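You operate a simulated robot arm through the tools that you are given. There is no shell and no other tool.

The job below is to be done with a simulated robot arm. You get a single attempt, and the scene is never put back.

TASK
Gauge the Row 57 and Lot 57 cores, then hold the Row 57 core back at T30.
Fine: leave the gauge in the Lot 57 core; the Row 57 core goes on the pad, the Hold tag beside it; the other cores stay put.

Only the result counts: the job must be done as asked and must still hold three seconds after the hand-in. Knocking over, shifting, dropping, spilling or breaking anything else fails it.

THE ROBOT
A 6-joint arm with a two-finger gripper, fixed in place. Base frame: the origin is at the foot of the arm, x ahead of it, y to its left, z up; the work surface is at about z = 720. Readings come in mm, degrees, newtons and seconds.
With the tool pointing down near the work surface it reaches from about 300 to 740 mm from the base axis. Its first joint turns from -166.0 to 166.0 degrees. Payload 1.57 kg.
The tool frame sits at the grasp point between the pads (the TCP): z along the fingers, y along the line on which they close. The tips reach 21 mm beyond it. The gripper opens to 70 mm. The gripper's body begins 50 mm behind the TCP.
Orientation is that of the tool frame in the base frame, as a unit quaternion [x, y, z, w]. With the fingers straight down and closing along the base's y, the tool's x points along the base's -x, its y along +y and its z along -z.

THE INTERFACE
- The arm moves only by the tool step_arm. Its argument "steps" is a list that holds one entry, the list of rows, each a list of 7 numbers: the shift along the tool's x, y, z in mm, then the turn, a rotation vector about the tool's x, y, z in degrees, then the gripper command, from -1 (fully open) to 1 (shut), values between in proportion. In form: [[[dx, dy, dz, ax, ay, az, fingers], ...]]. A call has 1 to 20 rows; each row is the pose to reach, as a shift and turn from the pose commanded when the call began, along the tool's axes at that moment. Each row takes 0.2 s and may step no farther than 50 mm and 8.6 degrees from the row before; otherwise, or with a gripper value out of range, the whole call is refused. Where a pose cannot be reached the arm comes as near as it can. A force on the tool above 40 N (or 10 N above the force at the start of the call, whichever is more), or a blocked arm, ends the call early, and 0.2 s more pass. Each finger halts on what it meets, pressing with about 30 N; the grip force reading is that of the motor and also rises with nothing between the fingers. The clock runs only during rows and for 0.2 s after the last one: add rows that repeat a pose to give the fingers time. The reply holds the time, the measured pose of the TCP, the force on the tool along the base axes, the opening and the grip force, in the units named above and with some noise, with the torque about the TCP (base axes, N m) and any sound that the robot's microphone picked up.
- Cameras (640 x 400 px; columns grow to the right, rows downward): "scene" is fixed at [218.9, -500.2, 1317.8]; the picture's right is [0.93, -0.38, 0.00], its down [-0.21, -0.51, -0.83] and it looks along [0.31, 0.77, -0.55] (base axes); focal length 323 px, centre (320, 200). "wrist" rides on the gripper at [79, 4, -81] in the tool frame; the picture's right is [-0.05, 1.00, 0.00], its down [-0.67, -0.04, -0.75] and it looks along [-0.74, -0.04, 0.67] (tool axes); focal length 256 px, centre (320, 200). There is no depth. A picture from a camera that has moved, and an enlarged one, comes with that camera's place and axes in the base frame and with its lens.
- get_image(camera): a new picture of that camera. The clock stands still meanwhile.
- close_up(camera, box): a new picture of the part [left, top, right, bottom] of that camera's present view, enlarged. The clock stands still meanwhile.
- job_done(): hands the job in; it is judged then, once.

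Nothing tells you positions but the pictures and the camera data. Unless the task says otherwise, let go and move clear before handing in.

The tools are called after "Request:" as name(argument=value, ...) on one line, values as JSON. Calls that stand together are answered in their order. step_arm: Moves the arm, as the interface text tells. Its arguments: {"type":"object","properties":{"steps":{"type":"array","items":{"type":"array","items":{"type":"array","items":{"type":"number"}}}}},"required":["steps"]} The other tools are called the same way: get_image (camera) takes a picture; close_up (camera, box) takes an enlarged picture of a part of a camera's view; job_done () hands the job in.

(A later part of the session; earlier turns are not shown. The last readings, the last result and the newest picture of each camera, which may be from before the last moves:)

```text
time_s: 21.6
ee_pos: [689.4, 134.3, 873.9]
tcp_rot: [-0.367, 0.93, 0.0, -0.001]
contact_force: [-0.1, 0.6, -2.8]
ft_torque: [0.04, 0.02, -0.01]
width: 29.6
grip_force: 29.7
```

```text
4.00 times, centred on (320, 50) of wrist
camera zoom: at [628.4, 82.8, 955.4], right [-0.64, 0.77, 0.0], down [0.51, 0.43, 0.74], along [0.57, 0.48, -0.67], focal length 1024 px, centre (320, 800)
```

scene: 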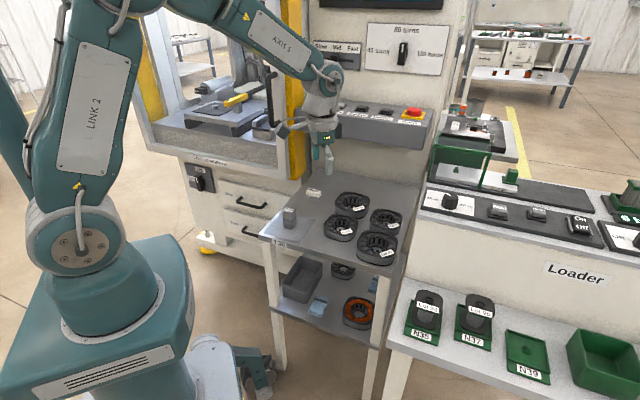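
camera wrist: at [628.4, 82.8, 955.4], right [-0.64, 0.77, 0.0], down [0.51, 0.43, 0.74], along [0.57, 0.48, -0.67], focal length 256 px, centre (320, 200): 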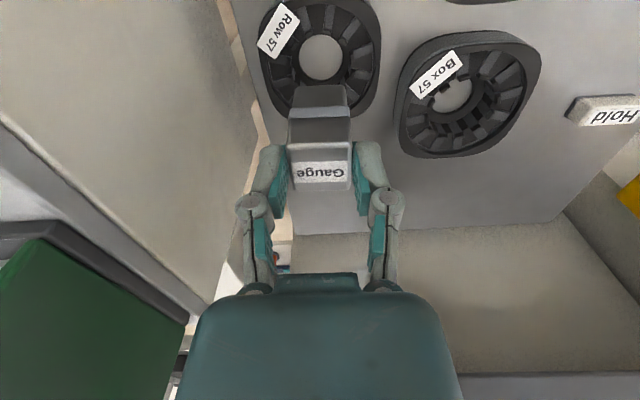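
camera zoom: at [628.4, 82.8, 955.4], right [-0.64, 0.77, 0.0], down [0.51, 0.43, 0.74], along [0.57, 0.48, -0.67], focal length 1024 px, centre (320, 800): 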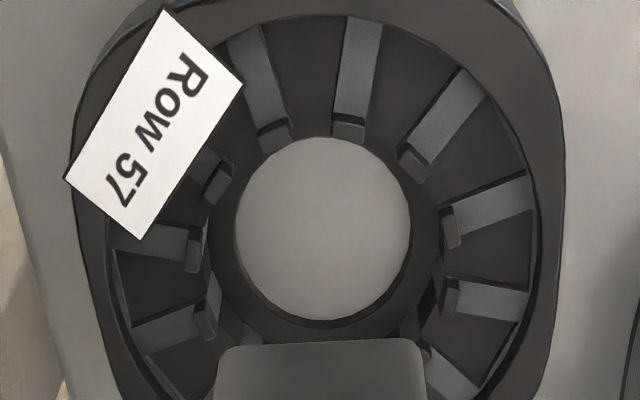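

The gauge lines up with the Row bore to within about 1 mm. I'll descend into the bore and check along the way.

Request:
step_arm(steps=[[[-0.7, -0.7, 10, 0, 0, 0, 1], [-0.7, -0.7, 25, 0, 0, 0, 1], [-0.7, -0.7, 40, 0, 0, 0, 1], [-0.7, -0.7, 52, 0, 0, 0, 1], [-0.7, -0.7, 56, 0, 0, 0, 1], [-0.7, -0.7, 56, 0, 0, 0, 1]]])

Request:
get_image(camera="wrist")

Request:
close_up(camera="wrist", box=[240, 60, 400, 160])

Request:
close_up(camera="scene", box=[350, 180, 420, 260])

```text
time_s: 23.0
ee_pos: [689.5, 135.8, 816.9]
tcp_rot: [-0.366, 0.931, 0.0, -0.001]
contact_force: [0.1, -1.0, -2.3]
ft_torque: [-0.02, 0.02, -0.04]
width: 29.9
grip_force: 30.2
```

```text
taken
camera wrist: at [629.6, 82.9, 899.1], right [-0.64, 0.77, 0.0], down [0.51, 0.43, 0.74], along [0.57, 0.48, -0.67], focal length 256 px, centre (320, 200)
```

wrist: 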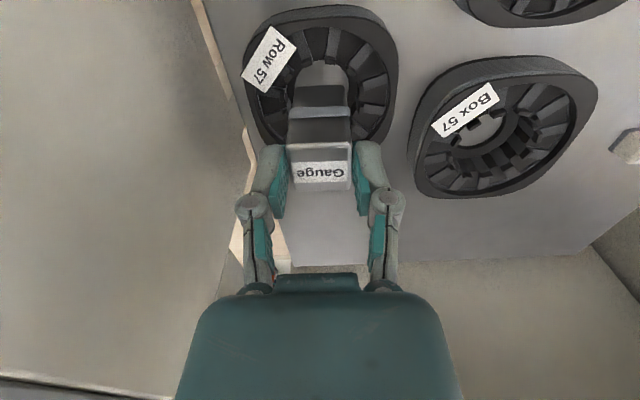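

```text
4.00 times, centred on (320, 110) of wrist
camera zoom: at [629.6, 82.9, 899.1], right [-0.64, 0.77, 0.0], down [0.51, 0.43, 0.74], along [0.57, 0.48, -0.67], focal length 1024 px, centre (320, 560)
```

zoom: 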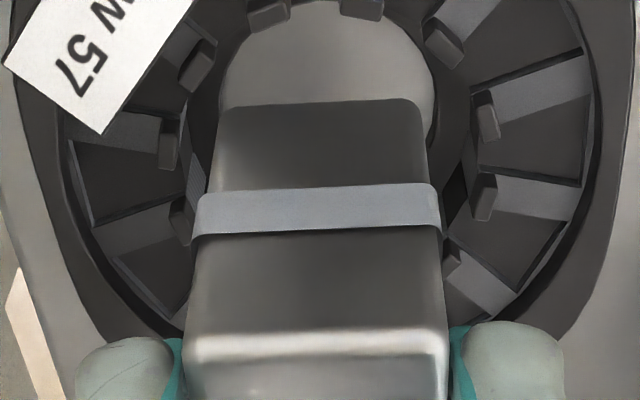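

```text
5.00 times, centred on (385, 220) of scene
camera zoom: at [218.9, -500.2, 1317.8], right [0.93, -0.38, 0.0], down [-0.21, -0.51, -0.83], along [0.31, 0.77, -0.55], focal length 1617 px, centre (-5, 100)
```

zoom: 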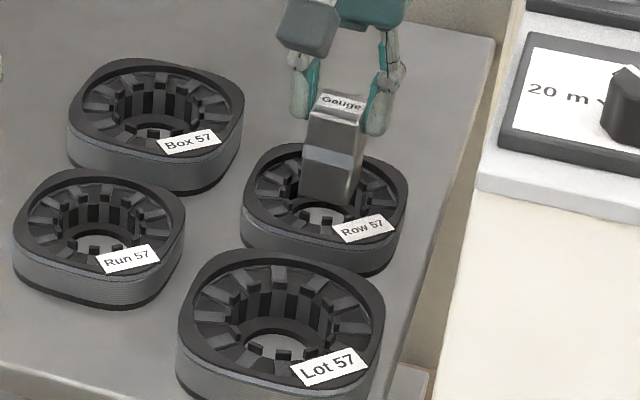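

The gauge is entering the bore, about 1 mm off to one side. I'll nudge it over and continue down slowly until it touches.

Request:
step_arm(steps=[[[0, 1.1, 0, 0, 0, 0, 1], [0, 1.1, 6, 0, 0, 0, 1], [0, 1.1, 12, 0, 0, 0, 1], [0, 1.1, 16, 0, 0, 0, 1], [0, 1.1, 18, 0, 0, 0, 1], [0, 1.1, 19, 0, 0, 0, 1]]])

Request:
close_up(camera="wrist", box=[240, 60, 400, 160])

Request:
close_up(camera="scene", box=[350, 180, 420, 260])

```text
time_s: 24.4
ee_pos: [690.2, 135.7, 799.4]
tcp_rot: [-0.366, 0.931, 0.0, 0.001]
contact_force: [1.0, 4.1, 20.9]
ft_torque: [0.15, -0.1, 0.0]
width: 29.9
grip_force: 30.2
```

```text
4.00 times, centred on (320, 110) of wrist
camera zoom: at [629.2, 84.5, 881.0], right [-0.64, 0.77, 0.0], down [0.51, 0.43, 0.75], along [0.57, 0.48, -0.67], focal length 1024 px, centre (320, 560)
```

zoom: 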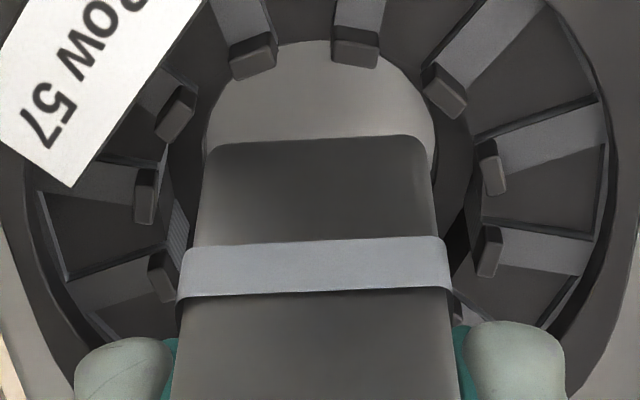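

```text
5.00 times, centred on (385, 220) of scene
camera zoom: at [218.9, -500.2, 1317.8], right [0.93, -0.38, 0.0], down [-0.21, -0.51, -0.83], along [0.31, 0.77, -0.55], focal length 1617 px, centre (-5, 100)
```

zoom: 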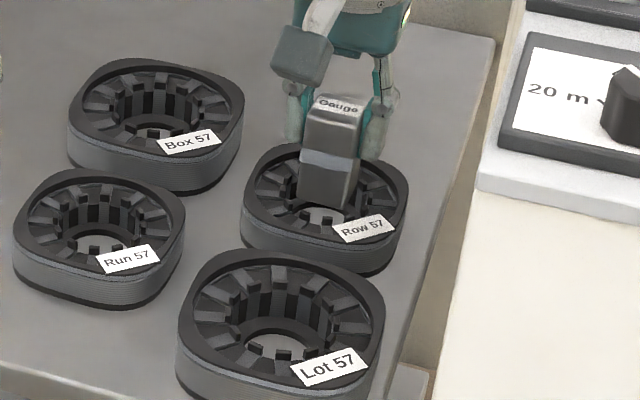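

The tool felt 21 N near z 799, and the gauge slid up in the fingers. It looks to be resting near the top of the teeth instead of dropping in. I'll look closer.

Request:
close_up(camera="scene", box=[366, 195, 406, 240])

Request:
get_image(camera="wrist")

```text
8.89 times, centred on (386, 218) of scene
camera zoom: at [218.9, -500.2, 1317.8], right [0.93, -0.38, 0.0], down [-0.21, -0.51, -0.83], along [0.31, 0.77, -0.55], focal length 2874 px, centre (-267, 44)
```

zoom: 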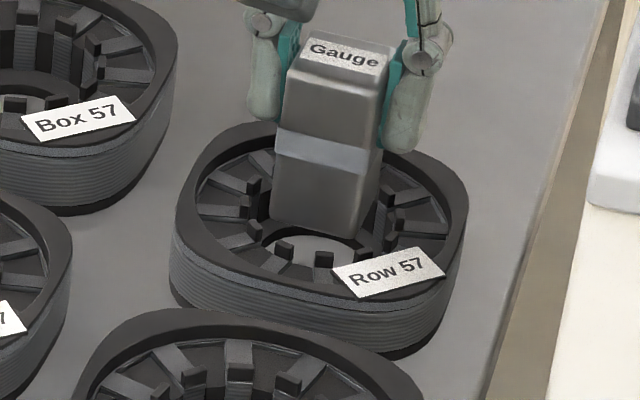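

```text
taken
camera wrist: at [629.2, 84.5, 881.0], right [-0.64, 0.77, 0.0], down [0.51, 0.43, 0.75], along [0.57, 0.48, -0.67], focal length 256 px, centre (320, 200)
```

wrist: 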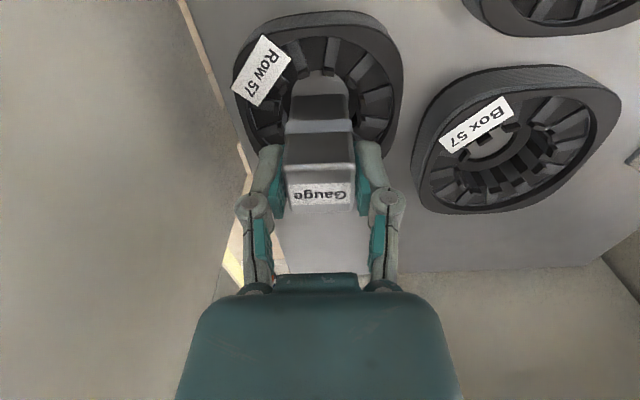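

The sideways force suggests the gauge is catching on the −y side. I'll lift slightly, shift about 2 mm toward +y, and probe down again carefully.

Request:
step_arm(steps=[[[0, 0, -3, 0, 0, 0, 1], [0, 0, -7, 0, 0, 0, 1], [-1.7, 1.1, -7, 0, 0, 0, 1], [-1.7, 1.1, -7, 0, 0, 0, 1]]])

Request:
close_up(camera="wrist", box=[240, 60, 400, 160])

Request:
step_arm(steps=[[[0, 0, 3, 0, 0, 0, 1], [0, 0, 6, 0, 0, 0, 1], [0, 0, 8, 0, 0, 0, 1], [0, 0, 9, 0, 0, 0, 1]]])

Request:
close_up(camera="wrist", box=[240, 60, 400, 160])

```text
time_s: 25.4
ee_pos: [689.8, 139.1, 804.4]
tcp_rot: [-0.366, 0.931, 0.0, -0.001]
contact_force: [0.7, 0.7, -1.9]
ft_torque: [0.0, 0.01, 0.0]
width: 29.5
grip_force: 30.3
```

```text
4.00 times, centred on (320, 110) of wrist
camera zoom: at [629.3, 85.2, 887.3], right [-0.64, 0.77, 0.0], down [0.51, 0.43, 0.74], along [0.57, 0.48, -0.67], focal length 1024 px, centre (320, 560)
```

zoom: 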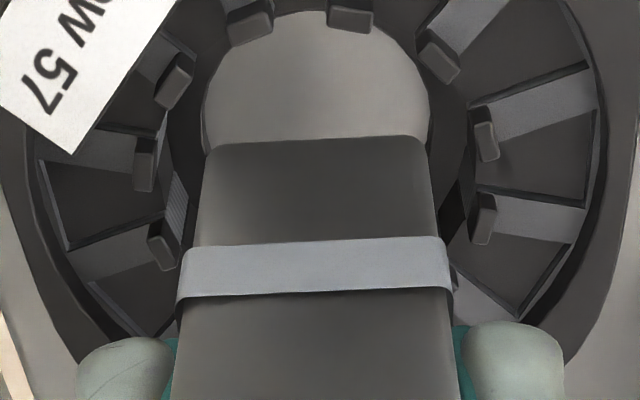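

```text
time_s: 26.4
ee_pos: [690.4, 138.2, 800.3]
tcp_rot: [-0.366, 0.931, -0.001, 0.002]
contact_force: [-3.9, 0.3, 21.3]
ft_torque: [0.12, -0.05, 0.05]
width: 29.8
grip_force: 29.9
```

```text
4.00 times, centred on (320, 110) of wrist
camera zoom: at [629.8, 85.2, 880.6], right [-0.64, 0.77, 0.0], down [0.51, 0.43, 0.75], along [0.57, 0.48, -0.66], focal length 1024 px, centre (320, 560)
```

zoom: 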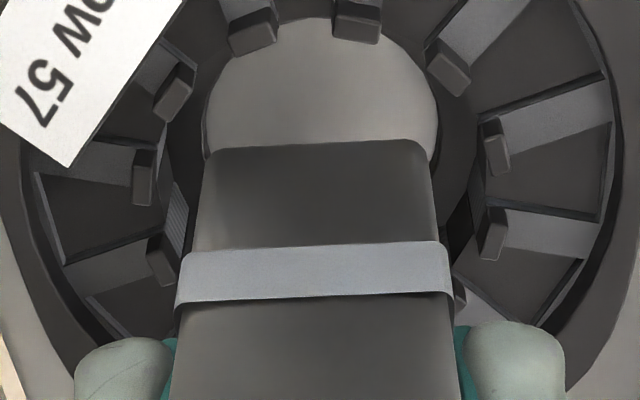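

Comparing gauge corners and tooth tips in the same plane, the gauge sits about 5 mm too far out, away from the camera. I'll lift, pull it 5.5 mm back along the tool x axis, and probe again.

Request:
step_arm(steps=[[[0, 0, -4, 0, 0, 0, 1], [0, 0, -8, 0, 0, 0, 1], [3, 0, -8, 0, 0, 0, 1], [5.5, 0, -8, 0, 0, 0, 1], [5.5, 0, -8, 0, 0, 0, 1], [5.5, 0, -3, 0, 0, 0, 1], [5.5, 0, 1, 0, 0, 0, 1], [5.5, 0, 3, 0, 0, 0, 1], [5.5, 0, 3, 0, 0, 0, 1]]])

Request:
close_up(camera="wrist", box=[240, 60, 400, 160])

```text
time_s: 28.4
ee_pos: [687.6, 135.1, 795.2]
tcp_rot: [-0.367, 0.93, -0.001, 0.003]
contact_force: [4.0, 2.0, 22.4]
ft_torque: [-0.09, 0.03, 0.01]
width: 30.1
grip_force: 30.0
```

```text
4.00 times, centred on (320, 110) of wrist
camera zoom: at [625.9, 81.9, 877.2], right [-0.64, 0.77, 0.0], down [0.51, 0.43, 0.75], along [0.57, 0.48, -0.66], focal length 1024 px, centre (320, 560)
```

zoom: 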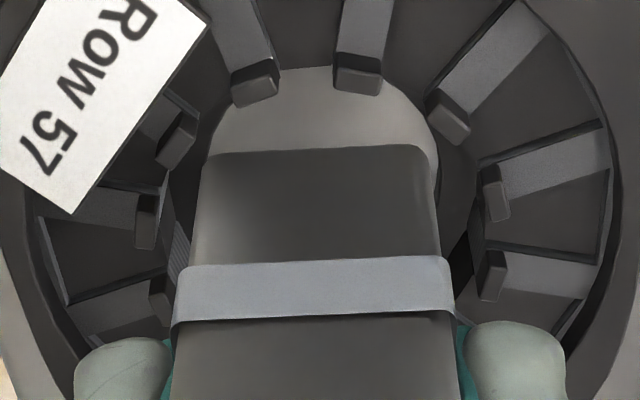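

Contact is now on the near side, so the centre lies between the two tries. I'll lift, go back 2 mm, nudge 0.5 mm sideways, and probe again.

Request:
step_arm(steps=[[[0, 0, -4, 0, 0, 0, 1], [0, 0, -7, 0, 0, 0, 1], [-2, 0.5, -7, 0, 0, 0, 1], [-2, 0.5, -7, 0, 0, 0, 1], [-2, 0.5, -3, 0, 0, 0, 1], [-2, 0.5, 0, 0, 0, 0, 1], [-2, 0.5, 2, 0, 0, 0, 1], [-2, 0.5, 2, 0, 0, 0, 1]]])

Request:
close_up(camera="wrist", box=[240, 60, 400, 160])

```text
time_s: 30.2
ee_pos: [688.3, 135.5, 793.6]
tcp_rot: [-0.367, 0.93, 0.0, 0.002]
contact_force: [2.4, -0.1, 20.9]
ft_torque: [0.01, 0.29, 0.0]
width: 29.8
grip_force: 29.6
```

```text
4.00 times, centred on (320, 110) of wrist
camera zoom: at [627.3, 83.5, 874.9], right [-0.64, 0.77, 0.0], down [0.51, 0.43, 0.75], along [0.57, 0.48, -0.66], focal length 1024 px, centre (320, 560)
```

zoom: 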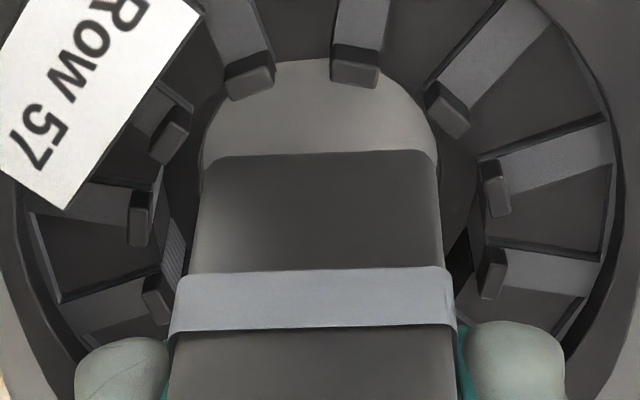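

Torque now points to a single contact at the −x corner, so the clearance is tight and I'm close. I'll lift, move about 1.4 mm in +x and 0.8 mm in +y, and try again.

Request:
step_arm(steps=[[[0, 0, -3, 0, 0, 0, 1], [0, 0, -5, 0, 0, 0, 1], [-1.6, -0.3, -5, 0, 0, 0, 1], [-1.6, -0.3, -5, 0, 0, 0, 1], [-1.6, -0.3, -2, 0, 0, 0, 1], [-1.6, -0.3, 0, 0, 0, 0, 1], [-1.6, -0.3, 1, 0, 0, 0, 1], [-1.6, -0.3, 1, 0, 0, 0, 1]]])

Request:
close_up(camera="wrist", box=[240, 60, 400, 160])

```text
time_s: 32.0
ee_pos: [688.3, 137.5, 792.0]
tcp_rot: [-0.366, 0.93, 0.0, 0.001]
contact_force: [-3.5, 0.0, 21.2]
ft_torque: [0.14, 0.47, -0.03]
width: 29.9
grip_force: 30.1
```

```text
4.00 times, centred on (320, 110) of wrist
camera zoom: at [628.0, 84.4, 874.1], right [-0.64, 0.77, 0.0], down [0.51, 0.43, 0.75], along [0.57, 0.48, -0.67], focal length 1024 px, centre (320, 560)
```

zoom: 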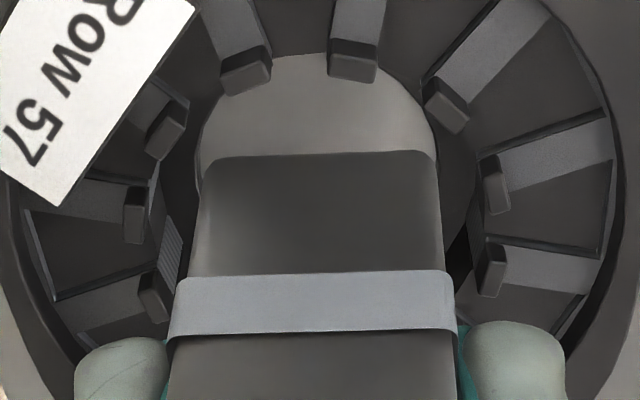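

The contact pattern over five probes puts the bore centre almost exactly at my first position, with the corners landing on the teeth. I'll return there, turn the gauge about 13° so its corners face the slots, and probe again.

Request:
step_arm(steps=[[[0, 0, -4, 0, 0, 0, 1], [0, 0, -8, 0, 0, 0, 1], [-0.2, -1.1, -8, 0, 0, 6.5, 1], [-0.2, -1.1, -8, 0, 0, 12.9, 1], [-0.2, -1.1, -8, 0, 0, 12.9, 1], [-0.2, -1.1, -4, 0, 0, 12.9, 1], [-0.2, -1.1, -1, 0, 0, 12.9, 1], [-0.2, -1.1, 1, 0, 0, 12.9, 1], [-0.2, -1.1, 1, 0, 0, 12.9, 1]]])

Request:
close_up(camera="wrist", box=[240, 60, 400, 160])

Request:
close_up(camera="scene", box=[366, 195, 406, 240])

```text
time_s: 34.0
ee_pos: [688.9, 135.3, 791.7]
tcp_rot: [-0.26, 0.966, 0.001, 0.002]
contact_force: [-6.2, -1.5, 16.2]
ft_torque: [-0.03, 0.24, -0.05]
width: 29.7
grip_force: 30.2
```

```text
4.00 times, centred on (320, 110) of wrist
camera zoom: at [619.0, 98.5, 873.3], right [-0.45, 0.89, 0.0], down [0.59, 0.3, 0.75], along [0.66, 0.34, -0.67], focal length 1024 px, centre (320, 560)
```

zoom: 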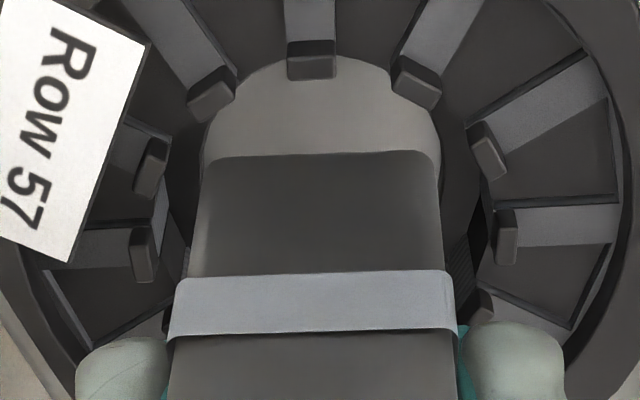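

```text
8.89 times, centred on (386, 218) of scene
camera zoom: at [218.9, -500.2, 1317.8], right [0.93, -0.38, 0.0], down [-0.21, -0.51, -0.83], along [0.31, 0.77, -0.55], focal length 2874 px, centre (-267, 44)
```

zoom: 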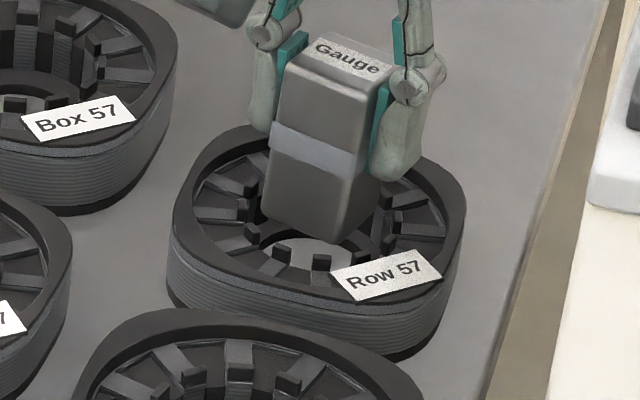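

The gauge still stops about 3 mm below the tooth tips. I'll lift it just clear and check its tilt and offset in both cameras before trying again.

Request:
step_arm(steps=[[[0, 0, -4, 0, 0, 0, 1], [0, 0, -7, 0, 0, 0, 1], [0, 0, -7, 0, 0, 0, 1]]])

Request:
close_up(camera="scene", box=[366, 195, 406, 240])

Request:
close_up(camera="wrist", box=[250, 60, 390, 147])

```text
time_s: 34.8
ee_pos: [689.2, 136.6, 795.6]
tcp_rot: [-0.26, 0.966, 0.0, -0.001]
contact_force: [0.2, -0.1, -2.4]
ft_torque: [0.01, 0.02, 0.0]
width: 29.6
grip_force: 30.4
```

```text
8.89 times, centred on (386, 218) of scene
camera zoom: at [218.9, -500.2, 1317.8], right [0.93, -0.38, 0.0], down [-0.21, -0.51, -0.83], along [0.31, 0.77, -0.55], focal length 2874 px, centre (-267, 44)
```

zoom: 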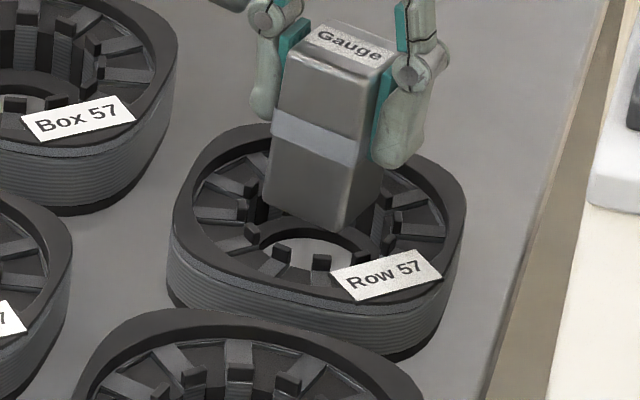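

```text
4.57 times, centred on (320, 104) of wrist
camera zoom: at [619.4, 98.6, 878.6], right [-0.45, 0.89, 0.0], down [0.6, 0.3, 0.74], along [0.66, 0.34, -0.67], focal length 1170 px, centre (320, 641)
```

zoom: 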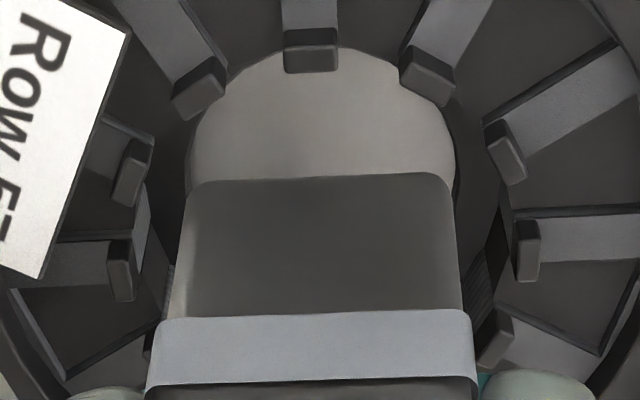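

The gauge needs Row's exact bore centre, but even when visually centred it stops just below the tooth tips, so it may simply not fit Row. I'll lift clear and compare with the larger Lot 57 bore.

Request:
step_arm(steps=[[[0, 0, -10, 0, 0, 0, 1], [0, 0, -30, 0, 0, 0, 1], [0, 0, -50, 0, 0, 0, 1], [8, -2, -60, 0, 0, 0, 1], [25, -7, -60, 0, 0, 0, 1], [48, -14, -60, 0, 0, 0, 1], [72, -21, -60, 0, 0, 0, 1], [95, -28, -60, 0, 0, 0, 1], [112, -33, -60, 0, 0, 0, 1], [119.9, -35.6, -60, 0, 0, 0, 1], [119.9, -35.6, -60, 0, 0, 0, 1], [119.9, -35.6, -60, 0, 0, 0, 1]]])

Request:
get_image(camera="wrist")

Request:
close_up(camera="wrist", box=[240, 0, 400, 100])

Request:
close_up(camera="scene", box=[340, 170, 410, 270])

```text
time_s: 37.4
ee_pos: [602.8, 44.2, 856.6]
tcp_rot: [-0.26, 0.966, 0.001, 0.001]
contact_force: [0.1, -0.1, -2.0]
ft_torque: [0.01, 0.03, 0.0]
width: 29.6
grip_force: 29.4
```

```text
taken
camera wrist: at [533.1, 7.5, 938.7], right [-0.45, 0.89, 0.0], down [0.59, 0.3, 0.74], along [0.66, 0.34, -0.67], focal length 256 px, centre (320, 200)
```

wrist: 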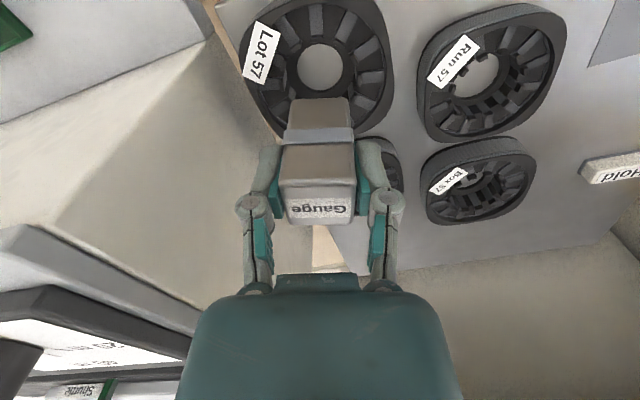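

```text
4.00 times, centred on (320, 50) of wrist
camera zoom: at [533.1, 7.5, 938.7], right [-0.45, 0.89, 0.0], down [0.59, 0.3, 0.74], along [0.66, 0.34, -0.67], focal length 1024 px, centre (320, 800)
```

zoom: 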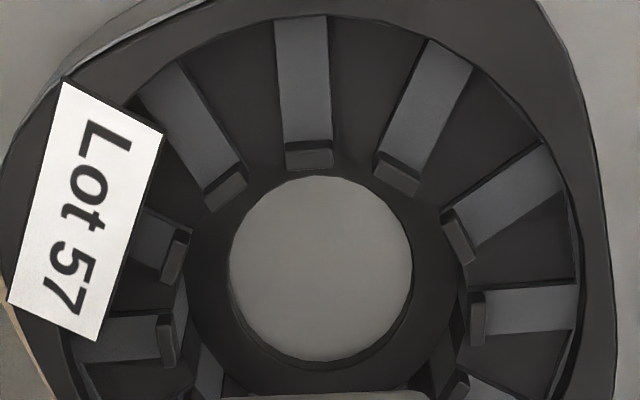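

```text
4.00 times, centred on (375, 220) of scene
camera zoom: at [218.9, -500.2, 1317.8], right [0.93, -0.38, 0.0], down [-0.21, -0.51, -0.83], along [0.31, 0.77, -0.55], focal length 1293 px, centre (100, 120)
```

zoom: 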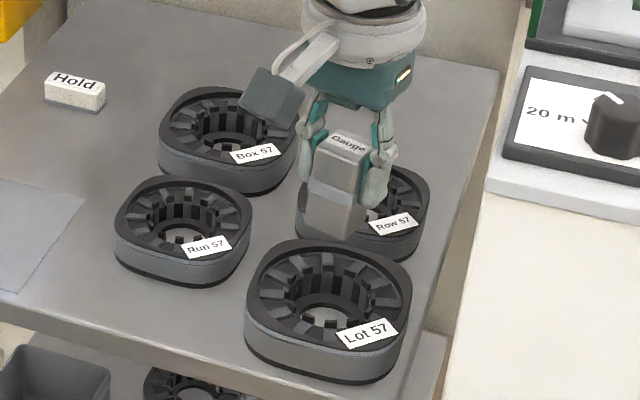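

Lot's bore is about 1.5 mm off from the gripper axis. I'll correct that and descend toward it in stages.

Request:
step_arm(steps=[[[-1.9, 0.2, 10, 0, 0, 0, 1], [-1.9, 0.2, 28, 0, 0, 0, 1], [-1.9, 0.2, 45, 0, 0, 0, 1], [-1.9, 0.2, 56, 0, 0, 0, 1], [-1.9, 0.2, 60, 0, 0, 0, 1], [-1.9, 0.2, 62, 0, 0, 0, 1], [-1.9, 0.2, 62, 0, 0, 0, 1]]])

Request:
close_up(camera="wrist", box=[240, 60, 400, 160])

Request:
close_up(camera="scene", box=[356, 205, 402, 255])

```text
time_s: 39.0
ee_pos: [605.8, 46.3, 795.8]
tcp_rot: [-0.26, 0.966, 0.0, 0.001]
contact_force: [4.9, 0.0, 6.3]
ft_torque: [0.04, -0.07, 0.0]
width: 29.9
grip_force: 30.3
```

```text
4.00 times, centred on (320, 110) of wrist
camera zoom: at [535.2, 8.4, 877.0], right [-0.45, 0.89, 0.0], down [0.59, 0.3, 0.75], along [0.66, 0.34, -0.67], focal length 1024 px, centre (320, 560)
```

zoom: 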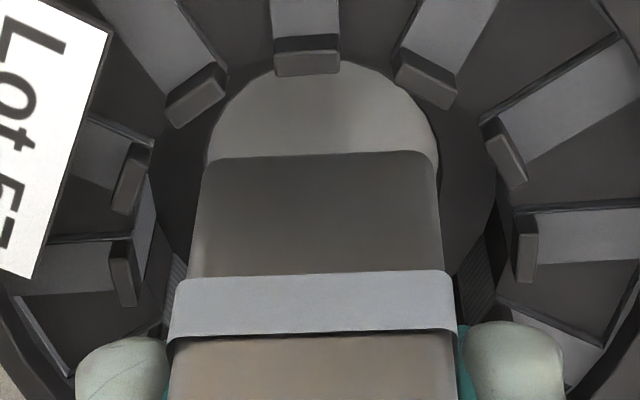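

```text
8.00 times, centred on (379, 230) of scene
camera zoom: at [218.9, -500.2, 1317.8], right [0.93, -0.38, 0.0], down [-0.21, -0.51, -0.83], along [0.31, 0.77, -0.55], focal length 2586 px, centre (-152, -40)
```

zoom: 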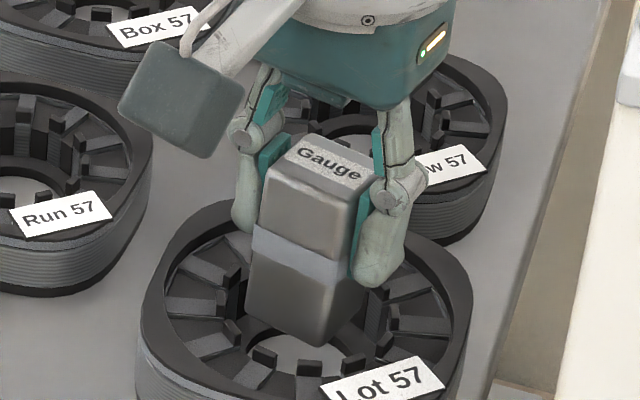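

Lot touched with a sideways push of 5 N in +x, which looks like a rounded edge wedging on the bore mouth. That means the fit is snug and I should follow the lateral force. I'll move about 1.5 mm in +x and ease down.

Request:
step_arm(steps=[[[0, 0, -2, 0, 0, 0, 1], [-1.3, -0.75, -2, 0, 0, 0, 1], [-1.3, -0.75, 0, 0, 0, 0, 1], [-1.3, -0.75, 1, 0, 0, 0, 1]]])

```text
time_s: 40.0
ee_pos: [605.9, 46.9, 794.5]
tcp_rot: [-0.26, 0.966, 0.0, 0.0]
contact_force: [0.3, 2.3, 2.2]
ft_torque: [0.0, 0.02, -0.04]
width: 29.8
grip_force: 30.0
```

The push is now small and points to +y. I'll shift 1 mm in +y and continue down.

Request:
step_arm(steps=[[[0, 0, -1.5, 0, 0, 0, 1], [-0.5, 0.87, -1.5, 0, 0, 0, 1], [-0.5, 0.87, 0, 0, 0, 0, 1], [-0.5, 0.87, 1.5, 0, 0, 0, 1], [-0.5, 0.87, 1.5, 0, 0, 0, 1]]])

```text
time_s: 41.2
ee_pos: [606.2, 47.2, 794.4]
tcp_rot: [-0.26, 0.966, 0.0, 0.0]
contact_force: [-5.8, 0.0, 15.5]
ft_torque: [0.0, 0.09, -0.06]
width: 29.9
grip_force: 30.0
```

Request:
step_arm(steps=[[[0, 0, -2.5, 0, 0, 0, 1], [0.6, 0.35, -2.5, 0, 0, 0, 1], [0.6, 0.35, -1, 0, 0, 0, 1], [0.6, 0.35, 0, 0, 0, 0, 1], [0.6, 0.35, 0, 0, 0, 0, 1]]])

Request:
close_up(camera="wrist", box=[240, 60, 400, 160])

```text
time_s: 42.4
ee_pos: [606.3, 48.5, 793.6]
tcp_rot: [-0.26, 0.966, 0.001, 0.001]
contact_force: [2.7, -0.3, 16.8]
ft_torque: [0.08, -0.05, -0.05]
width: 29.8
grip_force: 29.4
```

```text
4.00 times, centred on (320, 110) of wrist
camera zoom: at [535.9, 9.4, 875.2], right [-0.45, 0.89, 0.0], down [0.59, 0.3, 0.75], along [0.67, 0.34, -0.67], focal length 1024 px, centre (320, 560)
```

zoom: 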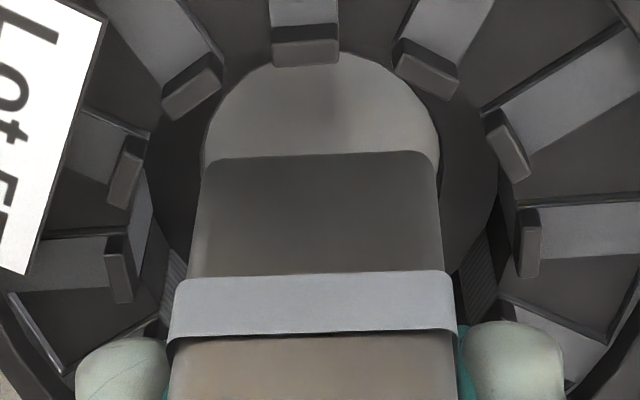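

Re-reading all the probes in the gauge's own frame, contacts always fall on the face toward which it was offset. That points to a snug, square-aligned seat at 45°, with clearance of roughly half a millimetre, so yaw and tilt matter. The gauge has also slid and may be tilted in the grip. I'll take it back to the pad to square it up and regrip.

Request:
step_arm(steps=[[[0, 0, -8, 0, 0, 0, 1], [0, 0, -25, 0, 0, 0, 1], [0, 0, -45, 0, 0, 0, 1], [2, 6, -58, 0, 0, 0, 1], [6, 26, -60, 0, 0, -2, 1], [13, 54, -60, 0, 0, -4, 1], [21, 84, -60, 0, 0, -6, 1], [29, 118, -60, 0, 0, -8, 1], [37, 152, -60, 0, 0, -10, 1], [45, 184, -60, 0, 0, -12, 1], [52, 213, -60, 0, 0, -13.5, 1], [58, 237, -60, 0, 0, -14.5, 1], [62, 252, -60, 0, 0, -14.9, 1], [62.9, 256.2, -60, 0, 0, -14.9, 1], [62.9, 256.2, -60, 0, 0, -14.9, 1]]])

Request:
get_image(camera="wrist")

Request:
close_up(camera="scene", box=[320, 180, 410, 270])

```text
time_s: 45.6
ee_pos: [422.9, 237.4, 851.8]
tcp_rot: [-0.382, 0.924, 0.0, 0.0]
contact_force: [0.5, 0.2, -1.9]
ft_torque: [0.0, -0.01, 0.01]
width: 29.6
grip_force: 30.0
```

```text
taken
camera wrist: at [364.4, 182.5, 933.9], right [-0.67, 0.74, 0.0], down [0.5, 0.45, 0.74], along [0.55, 0.5, -0.67], focal length 256 px, centre (320, 200)
```

wrist: 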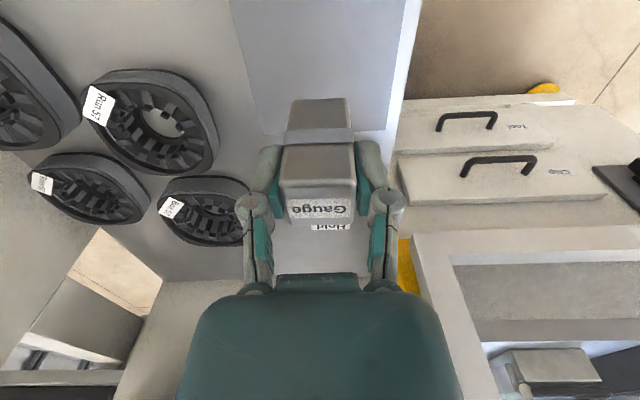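

```text
4.44 times, centred on (365, 225) of scene
camera zoom: at [218.9, -500.2, 1317.8], right [0.93, -0.38, 0.0], down [-0.21, -0.51, -0.83], along [0.31, 0.77, -0.55], focal length 1437 px, centre (120, 89)
```

zoom: 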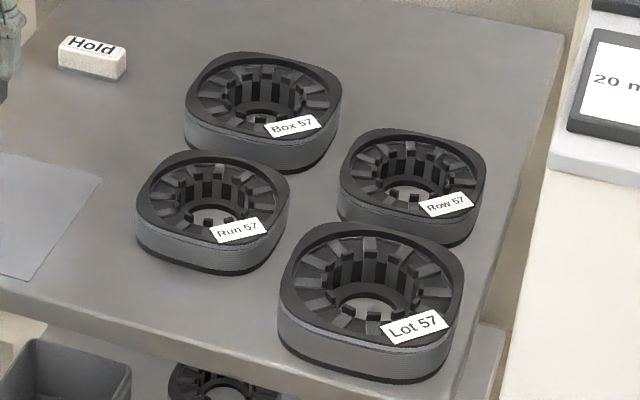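

The cores look essentially unmoved. Now I'll lower the gauge onto the pad and release it so it squares up.

Request:
step_arm(steps=[[[0, 0, 15, 0, 0, 0, 1], [0, 0, 35, 0, 0, 0, 1], [0, 0, 55, 0, 0, 0, 1], [0, 0, 70, 0, 0, 0, 1], [0, 0, 76, 0, 0, 0, 1], [0, 0, 79, 0, 0, 0, 1], [0, 0, 81, 0, 0, 0, 1], [0, 0, 81, 0, 0, 0, 1]]])

Request:
close_up(camera="scene", box=[270, 190, 320, 250])

```text
time_s: 47.4
ee_pos: [421.9, 238.0, 770.8]
tcp_rot: [-0.383, 0.924, 0.001, 0.0]
contact_force: [0.4, -1.6, -1.4]
ft_torque: [-0.02, -0.03, 0.03]
width: 29.4
grip_force: 30.0
```

```text
6.67 times, centred on (295, 220) of scene
camera zoom: at [218.9, -500.2, 1317.8], right [0.93, -0.38, 0.0], down [-0.21, -0.51, -0.83], along [0.31, 0.77, -0.55], focal length 2155 px, centre (487, 67)
```

zoom: 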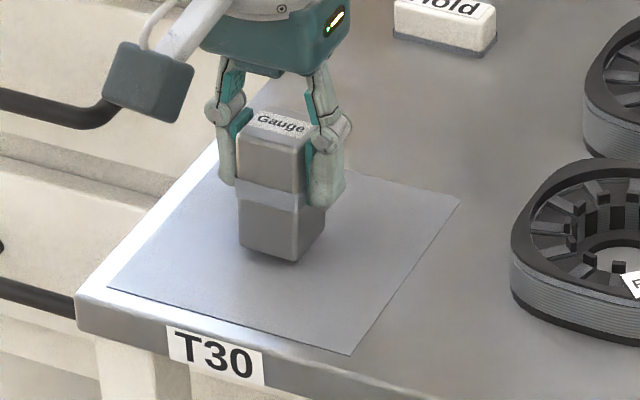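

No contact yet, so I'll continue down in small steps.

Request:
step_arm(steps=[[[0, 0, 1, 0, 0, 0, 1], [0, 0, 2, 0, 0, 0, 1], [0, 0, 2, 0, 0, 0, 1]]])

Request:
step_arm(steps=[[[0, 0, 1, 0, 0, 0, 1], [0, 0, 2, 0, 0, 0, 1], [0, 0, 2, 0, 0, 0, 1]]])

Request:
step_arm(steps=[[[0, 0, 1, 0, 0, 0, 1], [0, 0, 1, 0, 0, 0, 1]]])

```text
time_s: 48.2
ee_pos: [423.1, 237.6, 768.1]
tcp_rot: [-0.383, 0.924, 0.0, -0.001]
contact_force: [-0.2, 0.8, -2.7]
ft_torque: [-0.01, -0.01, 0.02]
width: 29.5
grip_force: 29.8
```

```text
time_s: 49.0
ee_pos: [422.0, 236.7, 767.5]
tcp_rot: [-0.383, 0.924, 0.0, 0.0]
contact_force: [0.1, -0.2, -1.5]
ft_torque: [-0.01, 0.02, 0.0]
width: 29.6
grip_force: 30.3
```

```text
time_s: 49.6
ee_pos: [421.9, 237.4, 766.2]
tcp_rot: [-0.382, 0.924, 0.001, -0.001]
contact_force: [-2.9, -1.3, 9.4]
ft_torque: [-0.06, -0.03, -0.02]
width: 29.8
grip_force: 29.2
```

The gauge touched the pad at TCP 766, so it now sits about 46 mm below the TCP. I'll release it here upright. Then I'll measure the true bore of Row 57 by lowering the closed empty fingers in and opening them gently.

Request:
step_arm(steps=[[[0, 0, 0, 0, 0, 0, 0.05], [0, 0, 0, 0, 0, 0, -0.3], [0, 0, 0, 0, 0, 0, -0.3], [0, 0, -25, 0, 0, 0, -0.3], [0, 0, -60, 0, 0, 0, -0.3], [0, 0, -100, 0, 0, 0, -0.3], [0, 0, -100, 0, 0, 0, 0.5]]])

Request:
close_up(camera="wrist", box=[240, 20, 400, 120])

```text
time_s: 51.2
ee_pos: [422.9, 237.7, 866.9]
tcp_rot: [-0.382, 0.924, -0.001, -0.001]
contact_force: [0.7, 0.2, 0.1]
ft_torque: [0.01, 0.04, 0.01]
width: 17.7
grip_force: 0.0
```

```text
4.00 times, centred on (320, 70) of wrist
camera zoom: at [363.8, 183.3, 948.7], right [-0.67, 0.74, 0.0], down [0.5, 0.45, 0.74], along [0.55, 0.5, -0.67], focal length 1024 px, centre (320, 720)
```

zoom: 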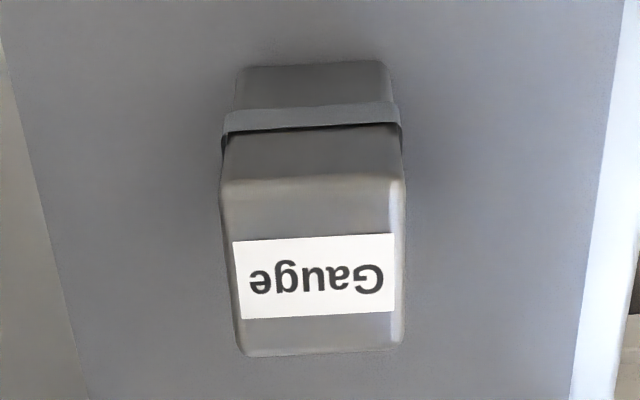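

The gauge is standing square on the pad. Now I'll move the closed, empty fingers over the Row bore.

Request:
step_arm(steps=[[[-10, -22, 0, 0, 0, 0, 1], [-26, -59, 0, 0, 0, 0, 1], [-44, -99, 0, 0, 0, 0, 1], [-62, -139, 0, 0, 0, 0, 1], [-80, -179, 0, 0, 0, 0, 1], [-98, -218, 0, 0, 0, 0, 1], [-112, -249, 0, 0, 0, 0, 1], [-117, -260.3, 0, 0, 0, 0, 1], [-117, -260.3, 0, 0, 0, 0, 1]]])

Request:
close_up(camera="wrist", box=[240, 0, 400, 100])

```text
time_s: 53.2
ee_pos: [689.3, 134.0, 866.5]
tcp_rot: [-0.383, 0.924, 0.0, 0.001]
contact_force: [0.5, -0.5, 1.0]
ft_torque: [0.04, -0.02, 0.0]
width: 0.0
grip_force: 28.4
```

```text
4.00 times, centred on (320, 50) of wrist
camera zoom: at [630.7, 81.1, 947.8], right [-0.67, 0.74, 0.0], down [0.5, 0.45, 0.74], along [0.55, 0.5, -0.67], focal length 1024 px, centre (320, 800)
```

zoom: 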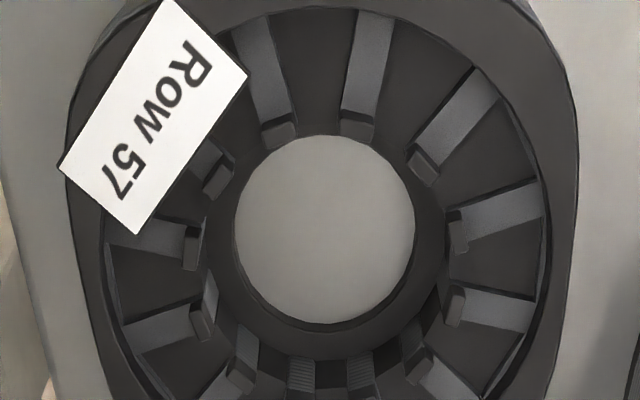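

Row's hole centre is about 2.6 mm closer to the base than my axis. I'll correct that and lower the closed fingers into the bore.

Request:
step_arm(steps=[[[2.5, 1.1, 20, 0, 0, 0, 1], [2.5, 1.1, 50, 0, 0, 0, 1], [2.5, 1.1, 80, 0, 0, 0, 1], [2.5, 1.1, 97, 0, 0, 0, 1], [2.5, 1.1, 101, 0, 0, 0, 1], [2.5, 1.1, 101, 0, 0, 0, 1]]])

Request:
step_arm(steps=[[[0, 0, 2, 0, 0, 0, 1], [0, 0, 5, 0, 0, 0, 1], [0, 0, 8, 0, 0, 0, 1], [0, 0, 8, 0, 0, 0, 1]]])

Request:
close_up(camera="wrist", box=[240, 80, 400, 180])

Request:
close_up(camera="scene", box=[366, 195, 406, 240])

```text
time_s: 54.6
ee_pos: [686.5, 135.0, 764.0]
tcp_rot: [-0.382, 0.924, 0.0, 0.0]
contact_force: [-0.6, -1.0, -0.5]
ft_torque: [-0.02, 0.0, -0.01]
width: 0.0
grip_force: 28.2
```

```text
time_s: 55.6
ee_pos: [688.2, 135.5, 756.7]
tcp_rot: [-0.383, 0.924, 0.0, 0.0]
contact_force: [0.1, 0.3, 0.3]
ft_torque: [0.0, -0.01, 0.0]
width: 0.0
grip_force: 28.5
```

```text
4.00 times, centred on (320, 130) of wrist
camera zoom: at [628.6, 80.7, 838.8], right [-0.67, 0.74, 0.0], down [0.5, 0.45, 0.74], along [0.55, 0.5, -0.67], focal length 1024 px, centre (320, 480)
```

zoom: 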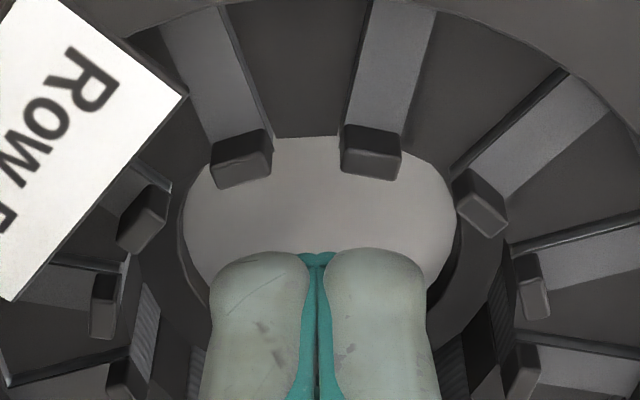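

```text
8.89 times, centred on (386, 218) of scene
camera zoom: at [218.9, -500.2, 1317.8], right [0.93, -0.38, 0.0], down [-0.21, -0.51, -0.83], along [0.31, 0.77, -0.55], focal length 2874 px, centre (-267, 44)
```

zoom: 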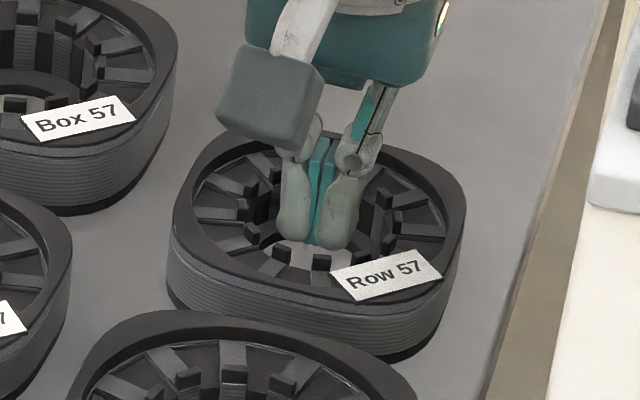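

The fingers are inside the bore with no contact. Now I'll open slowly in stages to feel the inner width.

Request:
step_arm(steps=[[[0, 0, 0, 0, 0, 0, 0.9], [0, 0, 0, 0, 0, 0, 0.75], [0, 0, 0, 0, 0, 0, 0.75]]])

Request:
step_arm(steps=[[[0, 0, 0, 0, 0, 0, 0.65], [0, 0, 0, 0, 0, 0, 0.6], [0, 0, 0, 0, 0, 0, 0.6]]])

Request:
step_arm(steps=[[[0, 0, 0, 0, 0, 0, 0.55], [0, 0, 0, 0, 0, 0, 0.5], [0, 0, 0, 0, 0, 0, 0.5]]])

```text
time_s: 56.4
ee_pos: [687.3, 136.1, 756.5]
tcp_rot: [-0.383, 0.924, -0.001, 0.0]
contact_force: [2.3, 0.4, 0.6]
ft_torque: [-0.03, -0.04, 0.01]
width: 6.7
grip_force: 0.1
```

```text
time_s: 57.2
ee_pos: [687.2, 134.6, 758.7]
tcp_rot: [-0.382, 0.924, 0.0, 0.0]
contact_force: [1.6, 2.0, 2.7]
ft_torque: [0.04, -0.02, 0.01]
width: 10.7
grip_force: 0.0
```

```text
time_s: 58.0
ee_pos: [686.5, 135.3, 756.5]
tcp_rot: [-0.383, 0.924, 0.0, -0.001]
contact_force: [0.9, 2.4, 2.1]
ft_torque: [0.02, -0.05, 0.02]
width: 15.5
grip_force: 0.0
```

Request:
step_arm(steps=[[[0, 0, 0, 0, 0, 0, 0.5], [0, 0, 0, 0, 0, 0, 0.5]]])

Request:
close_up(camera="wrist", box=[240, 80, 400, 180])

```text
time_s: 58.6
ee_pos: [687.0, 135.3, 757.4]
tcp_rot: [-0.382, 0.924, 0.0, 0.0]
contact_force: [2.1, 1.8, 1.8]
ft_torque: [0.0, -0.05, 0.01]
width: 16.2
grip_force: 0.1
```

```text
4.00 times, centred on (320, 130) of wrist
camera zoom: at [628.6, 80.8, 838.8], right [-0.67, 0.74, 0.0], down [0.5, 0.45, 0.74], along [0.55, 0.5, -0.67], focal length 1024 px, centre (320, 480)
```

zoom: 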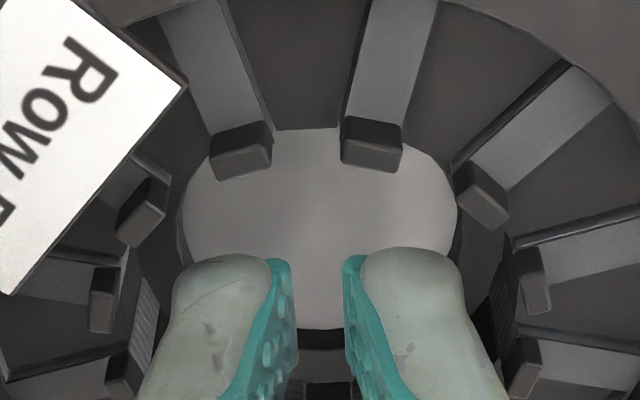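

Request:
step_arm(steps=[[[0, 0, 0, 0, 0, 0, 0.45], [0, 0, 0, 0, 0, 0, 0.4], [0, 0, 0, 0, 0, 0, 0.4], [0, 0, 0, 0, 0, 0, 0.4]]])

Request:
step_arm(steps=[[[0, 0, 0, 0, 0, 0, 0.35], [0, 0, 0, 0, 0, 0, 0.3], [0, 0, 0, 0, 0, 0, 0.3], [0, 0, 0, 0, 0, 0, 0.3]]])

Request:
close_up(camera="wrist", box=[240, 80, 400, 180])

```text
time_s: 59.6
ee_pos: [687.1, 134.6, 756.6]
tcp_rot: [-0.382, 0.924, -0.001, -0.001]
contact_force: [0.9, 2.0, -0.7]
ft_torque: [0.01, 0.04, 0.02]
width: 19.9
grip_force: 0.0
```

```text
time_s: 60.6
ee_pos: [688.2, 135.5, 756.8]
tcp_rot: [-0.383, 0.924, 0.0, -0.001]
contact_force: [-0.3, -0.6, -3.8]
ft_torque: [0.0, -0.04, 0.01]
width: 23.8
grip_force: 0.2
```

```text
4.00 times, centred on (320, 130) of wrist
camera zoom: at [628.5, 80.6, 838.6], right [-0.67, 0.74, 0.0], down [0.5, 0.45, 0.74], along [0.55, 0.5, -0.67], focal length 1024 px, centre (320, 480)
```

zoom: 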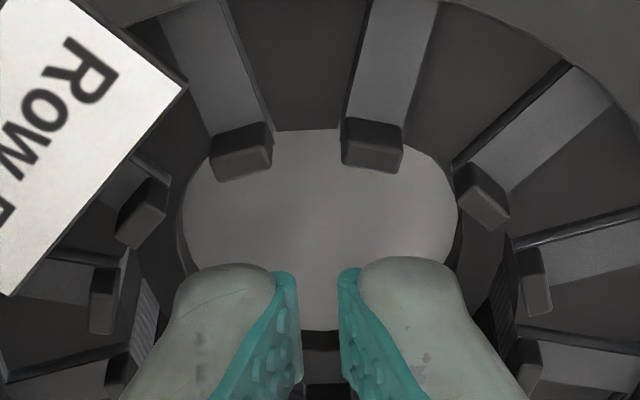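

The fingertips reach lower when closed and may have been touching the base ring's hole. I'll close them, raise 13 mm so they are in the tooth zone, and probe sideways to find the actual bore walls.

Request:
step_arm(steps=[[[0, 0, 0, 0, 0, 0, 1], [0, 0, 0, 0, 0, 0, 1], [0, 0, -6, 0, 0, 0, 1], [0, 0, -13, 0, 0, 0, 1], [0, 0, -13, 0, 0, 0, 1]]])

Request:
step_arm(steps=[[[2, 0, 0, 0, 0, 0, 1], [4, 0, 0, 0, 0, 0, 1], [6, 0, 0, 0, 0, 0, 1], [6, 0, 0, 0, 0, 0, 1]]])

Request:
close_up(camera="wrist", box=[240, 80, 400, 180])

```text
time_s: 61.8
ee_pos: [687.8, 134.1, 770.8]
tcp_rot: [-0.383, 0.924, 0.0, -0.001]
contact_force: [-0.2, -0.9, -0.5]
ft_torque: [-0.04, 0.01, 0.01]
width: 0.2
grip_force: 28.8
```

```text
time_s: 62.8
ee_pos: [681.6, 131.3, 769.5]
tcp_rot: [-0.383, 0.924, -0.001, 0.0]
contact_force: [0.0, 0.0, 0.4]
ft_torque: [0.02, -0.02, 0.0]
width: 0.1
grip_force: 28.9
```

```text
4.00 times, centred on (320, 130) of wrist
camera zoom: at [624.1, 76.3, 852.1], right [-0.67, 0.74, 0.0], down [0.5, 0.45, 0.74], along [0.55, 0.5, -0.67], focal length 1024 px, centre (320, 480)
```

zoom: 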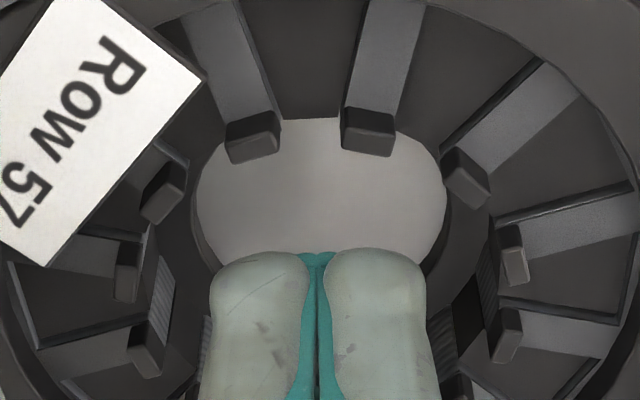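

Request:
step_arm(steps=[[[1, 0, 0, 0, 0, 0, 1], [2, 0, 0, 0, 0, 0, 1], [2, 0, 0, 0, 0, 0, 1]]])

Request:
step_arm(steps=[[[1, 0, 0, 0, 0, 0, 1], [2, 0, 0, 0, 0, 0, 1], [2, 0, 0, 0, 0, 0, 1]]])

Request:
close_up(camera="wrist", box=[240, 80, 400, 180])

```text
time_s: 63.6
ee_pos: [680.7, 129.1, 770.4]
tcp_rot: [-0.383, 0.924, 0.0, -0.002]
contact_force: [0.0, -0.4, -0.2]
ft_torque: [-0.03, -0.02, 0.02]
width: 0.2
grip_force: 28.7
```

```text
time_s: 64.4
ee_pos: [679.9, 127.7, 770.7]
tcp_rot: [-0.383, 0.924, 0.0, 0.0]
contact_force: [0.6, 1.1, -0.1]
ft_torque: [-0.01, 0.0, -0.04]
width: 0.1
grip_force: 27.9
```

```text
4.00 times, centred on (320, 130) of wrist
camera zoom: at [621.6, 73.3, 852.3], right [-0.67, 0.74, 0.0], down [0.5, 0.45, 0.74], along [0.55, 0.5, -0.67], focal length 1024 px, centre (320, 480)
```

zoom: 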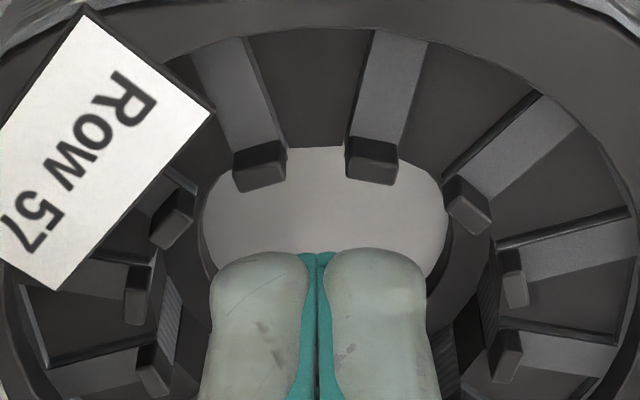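

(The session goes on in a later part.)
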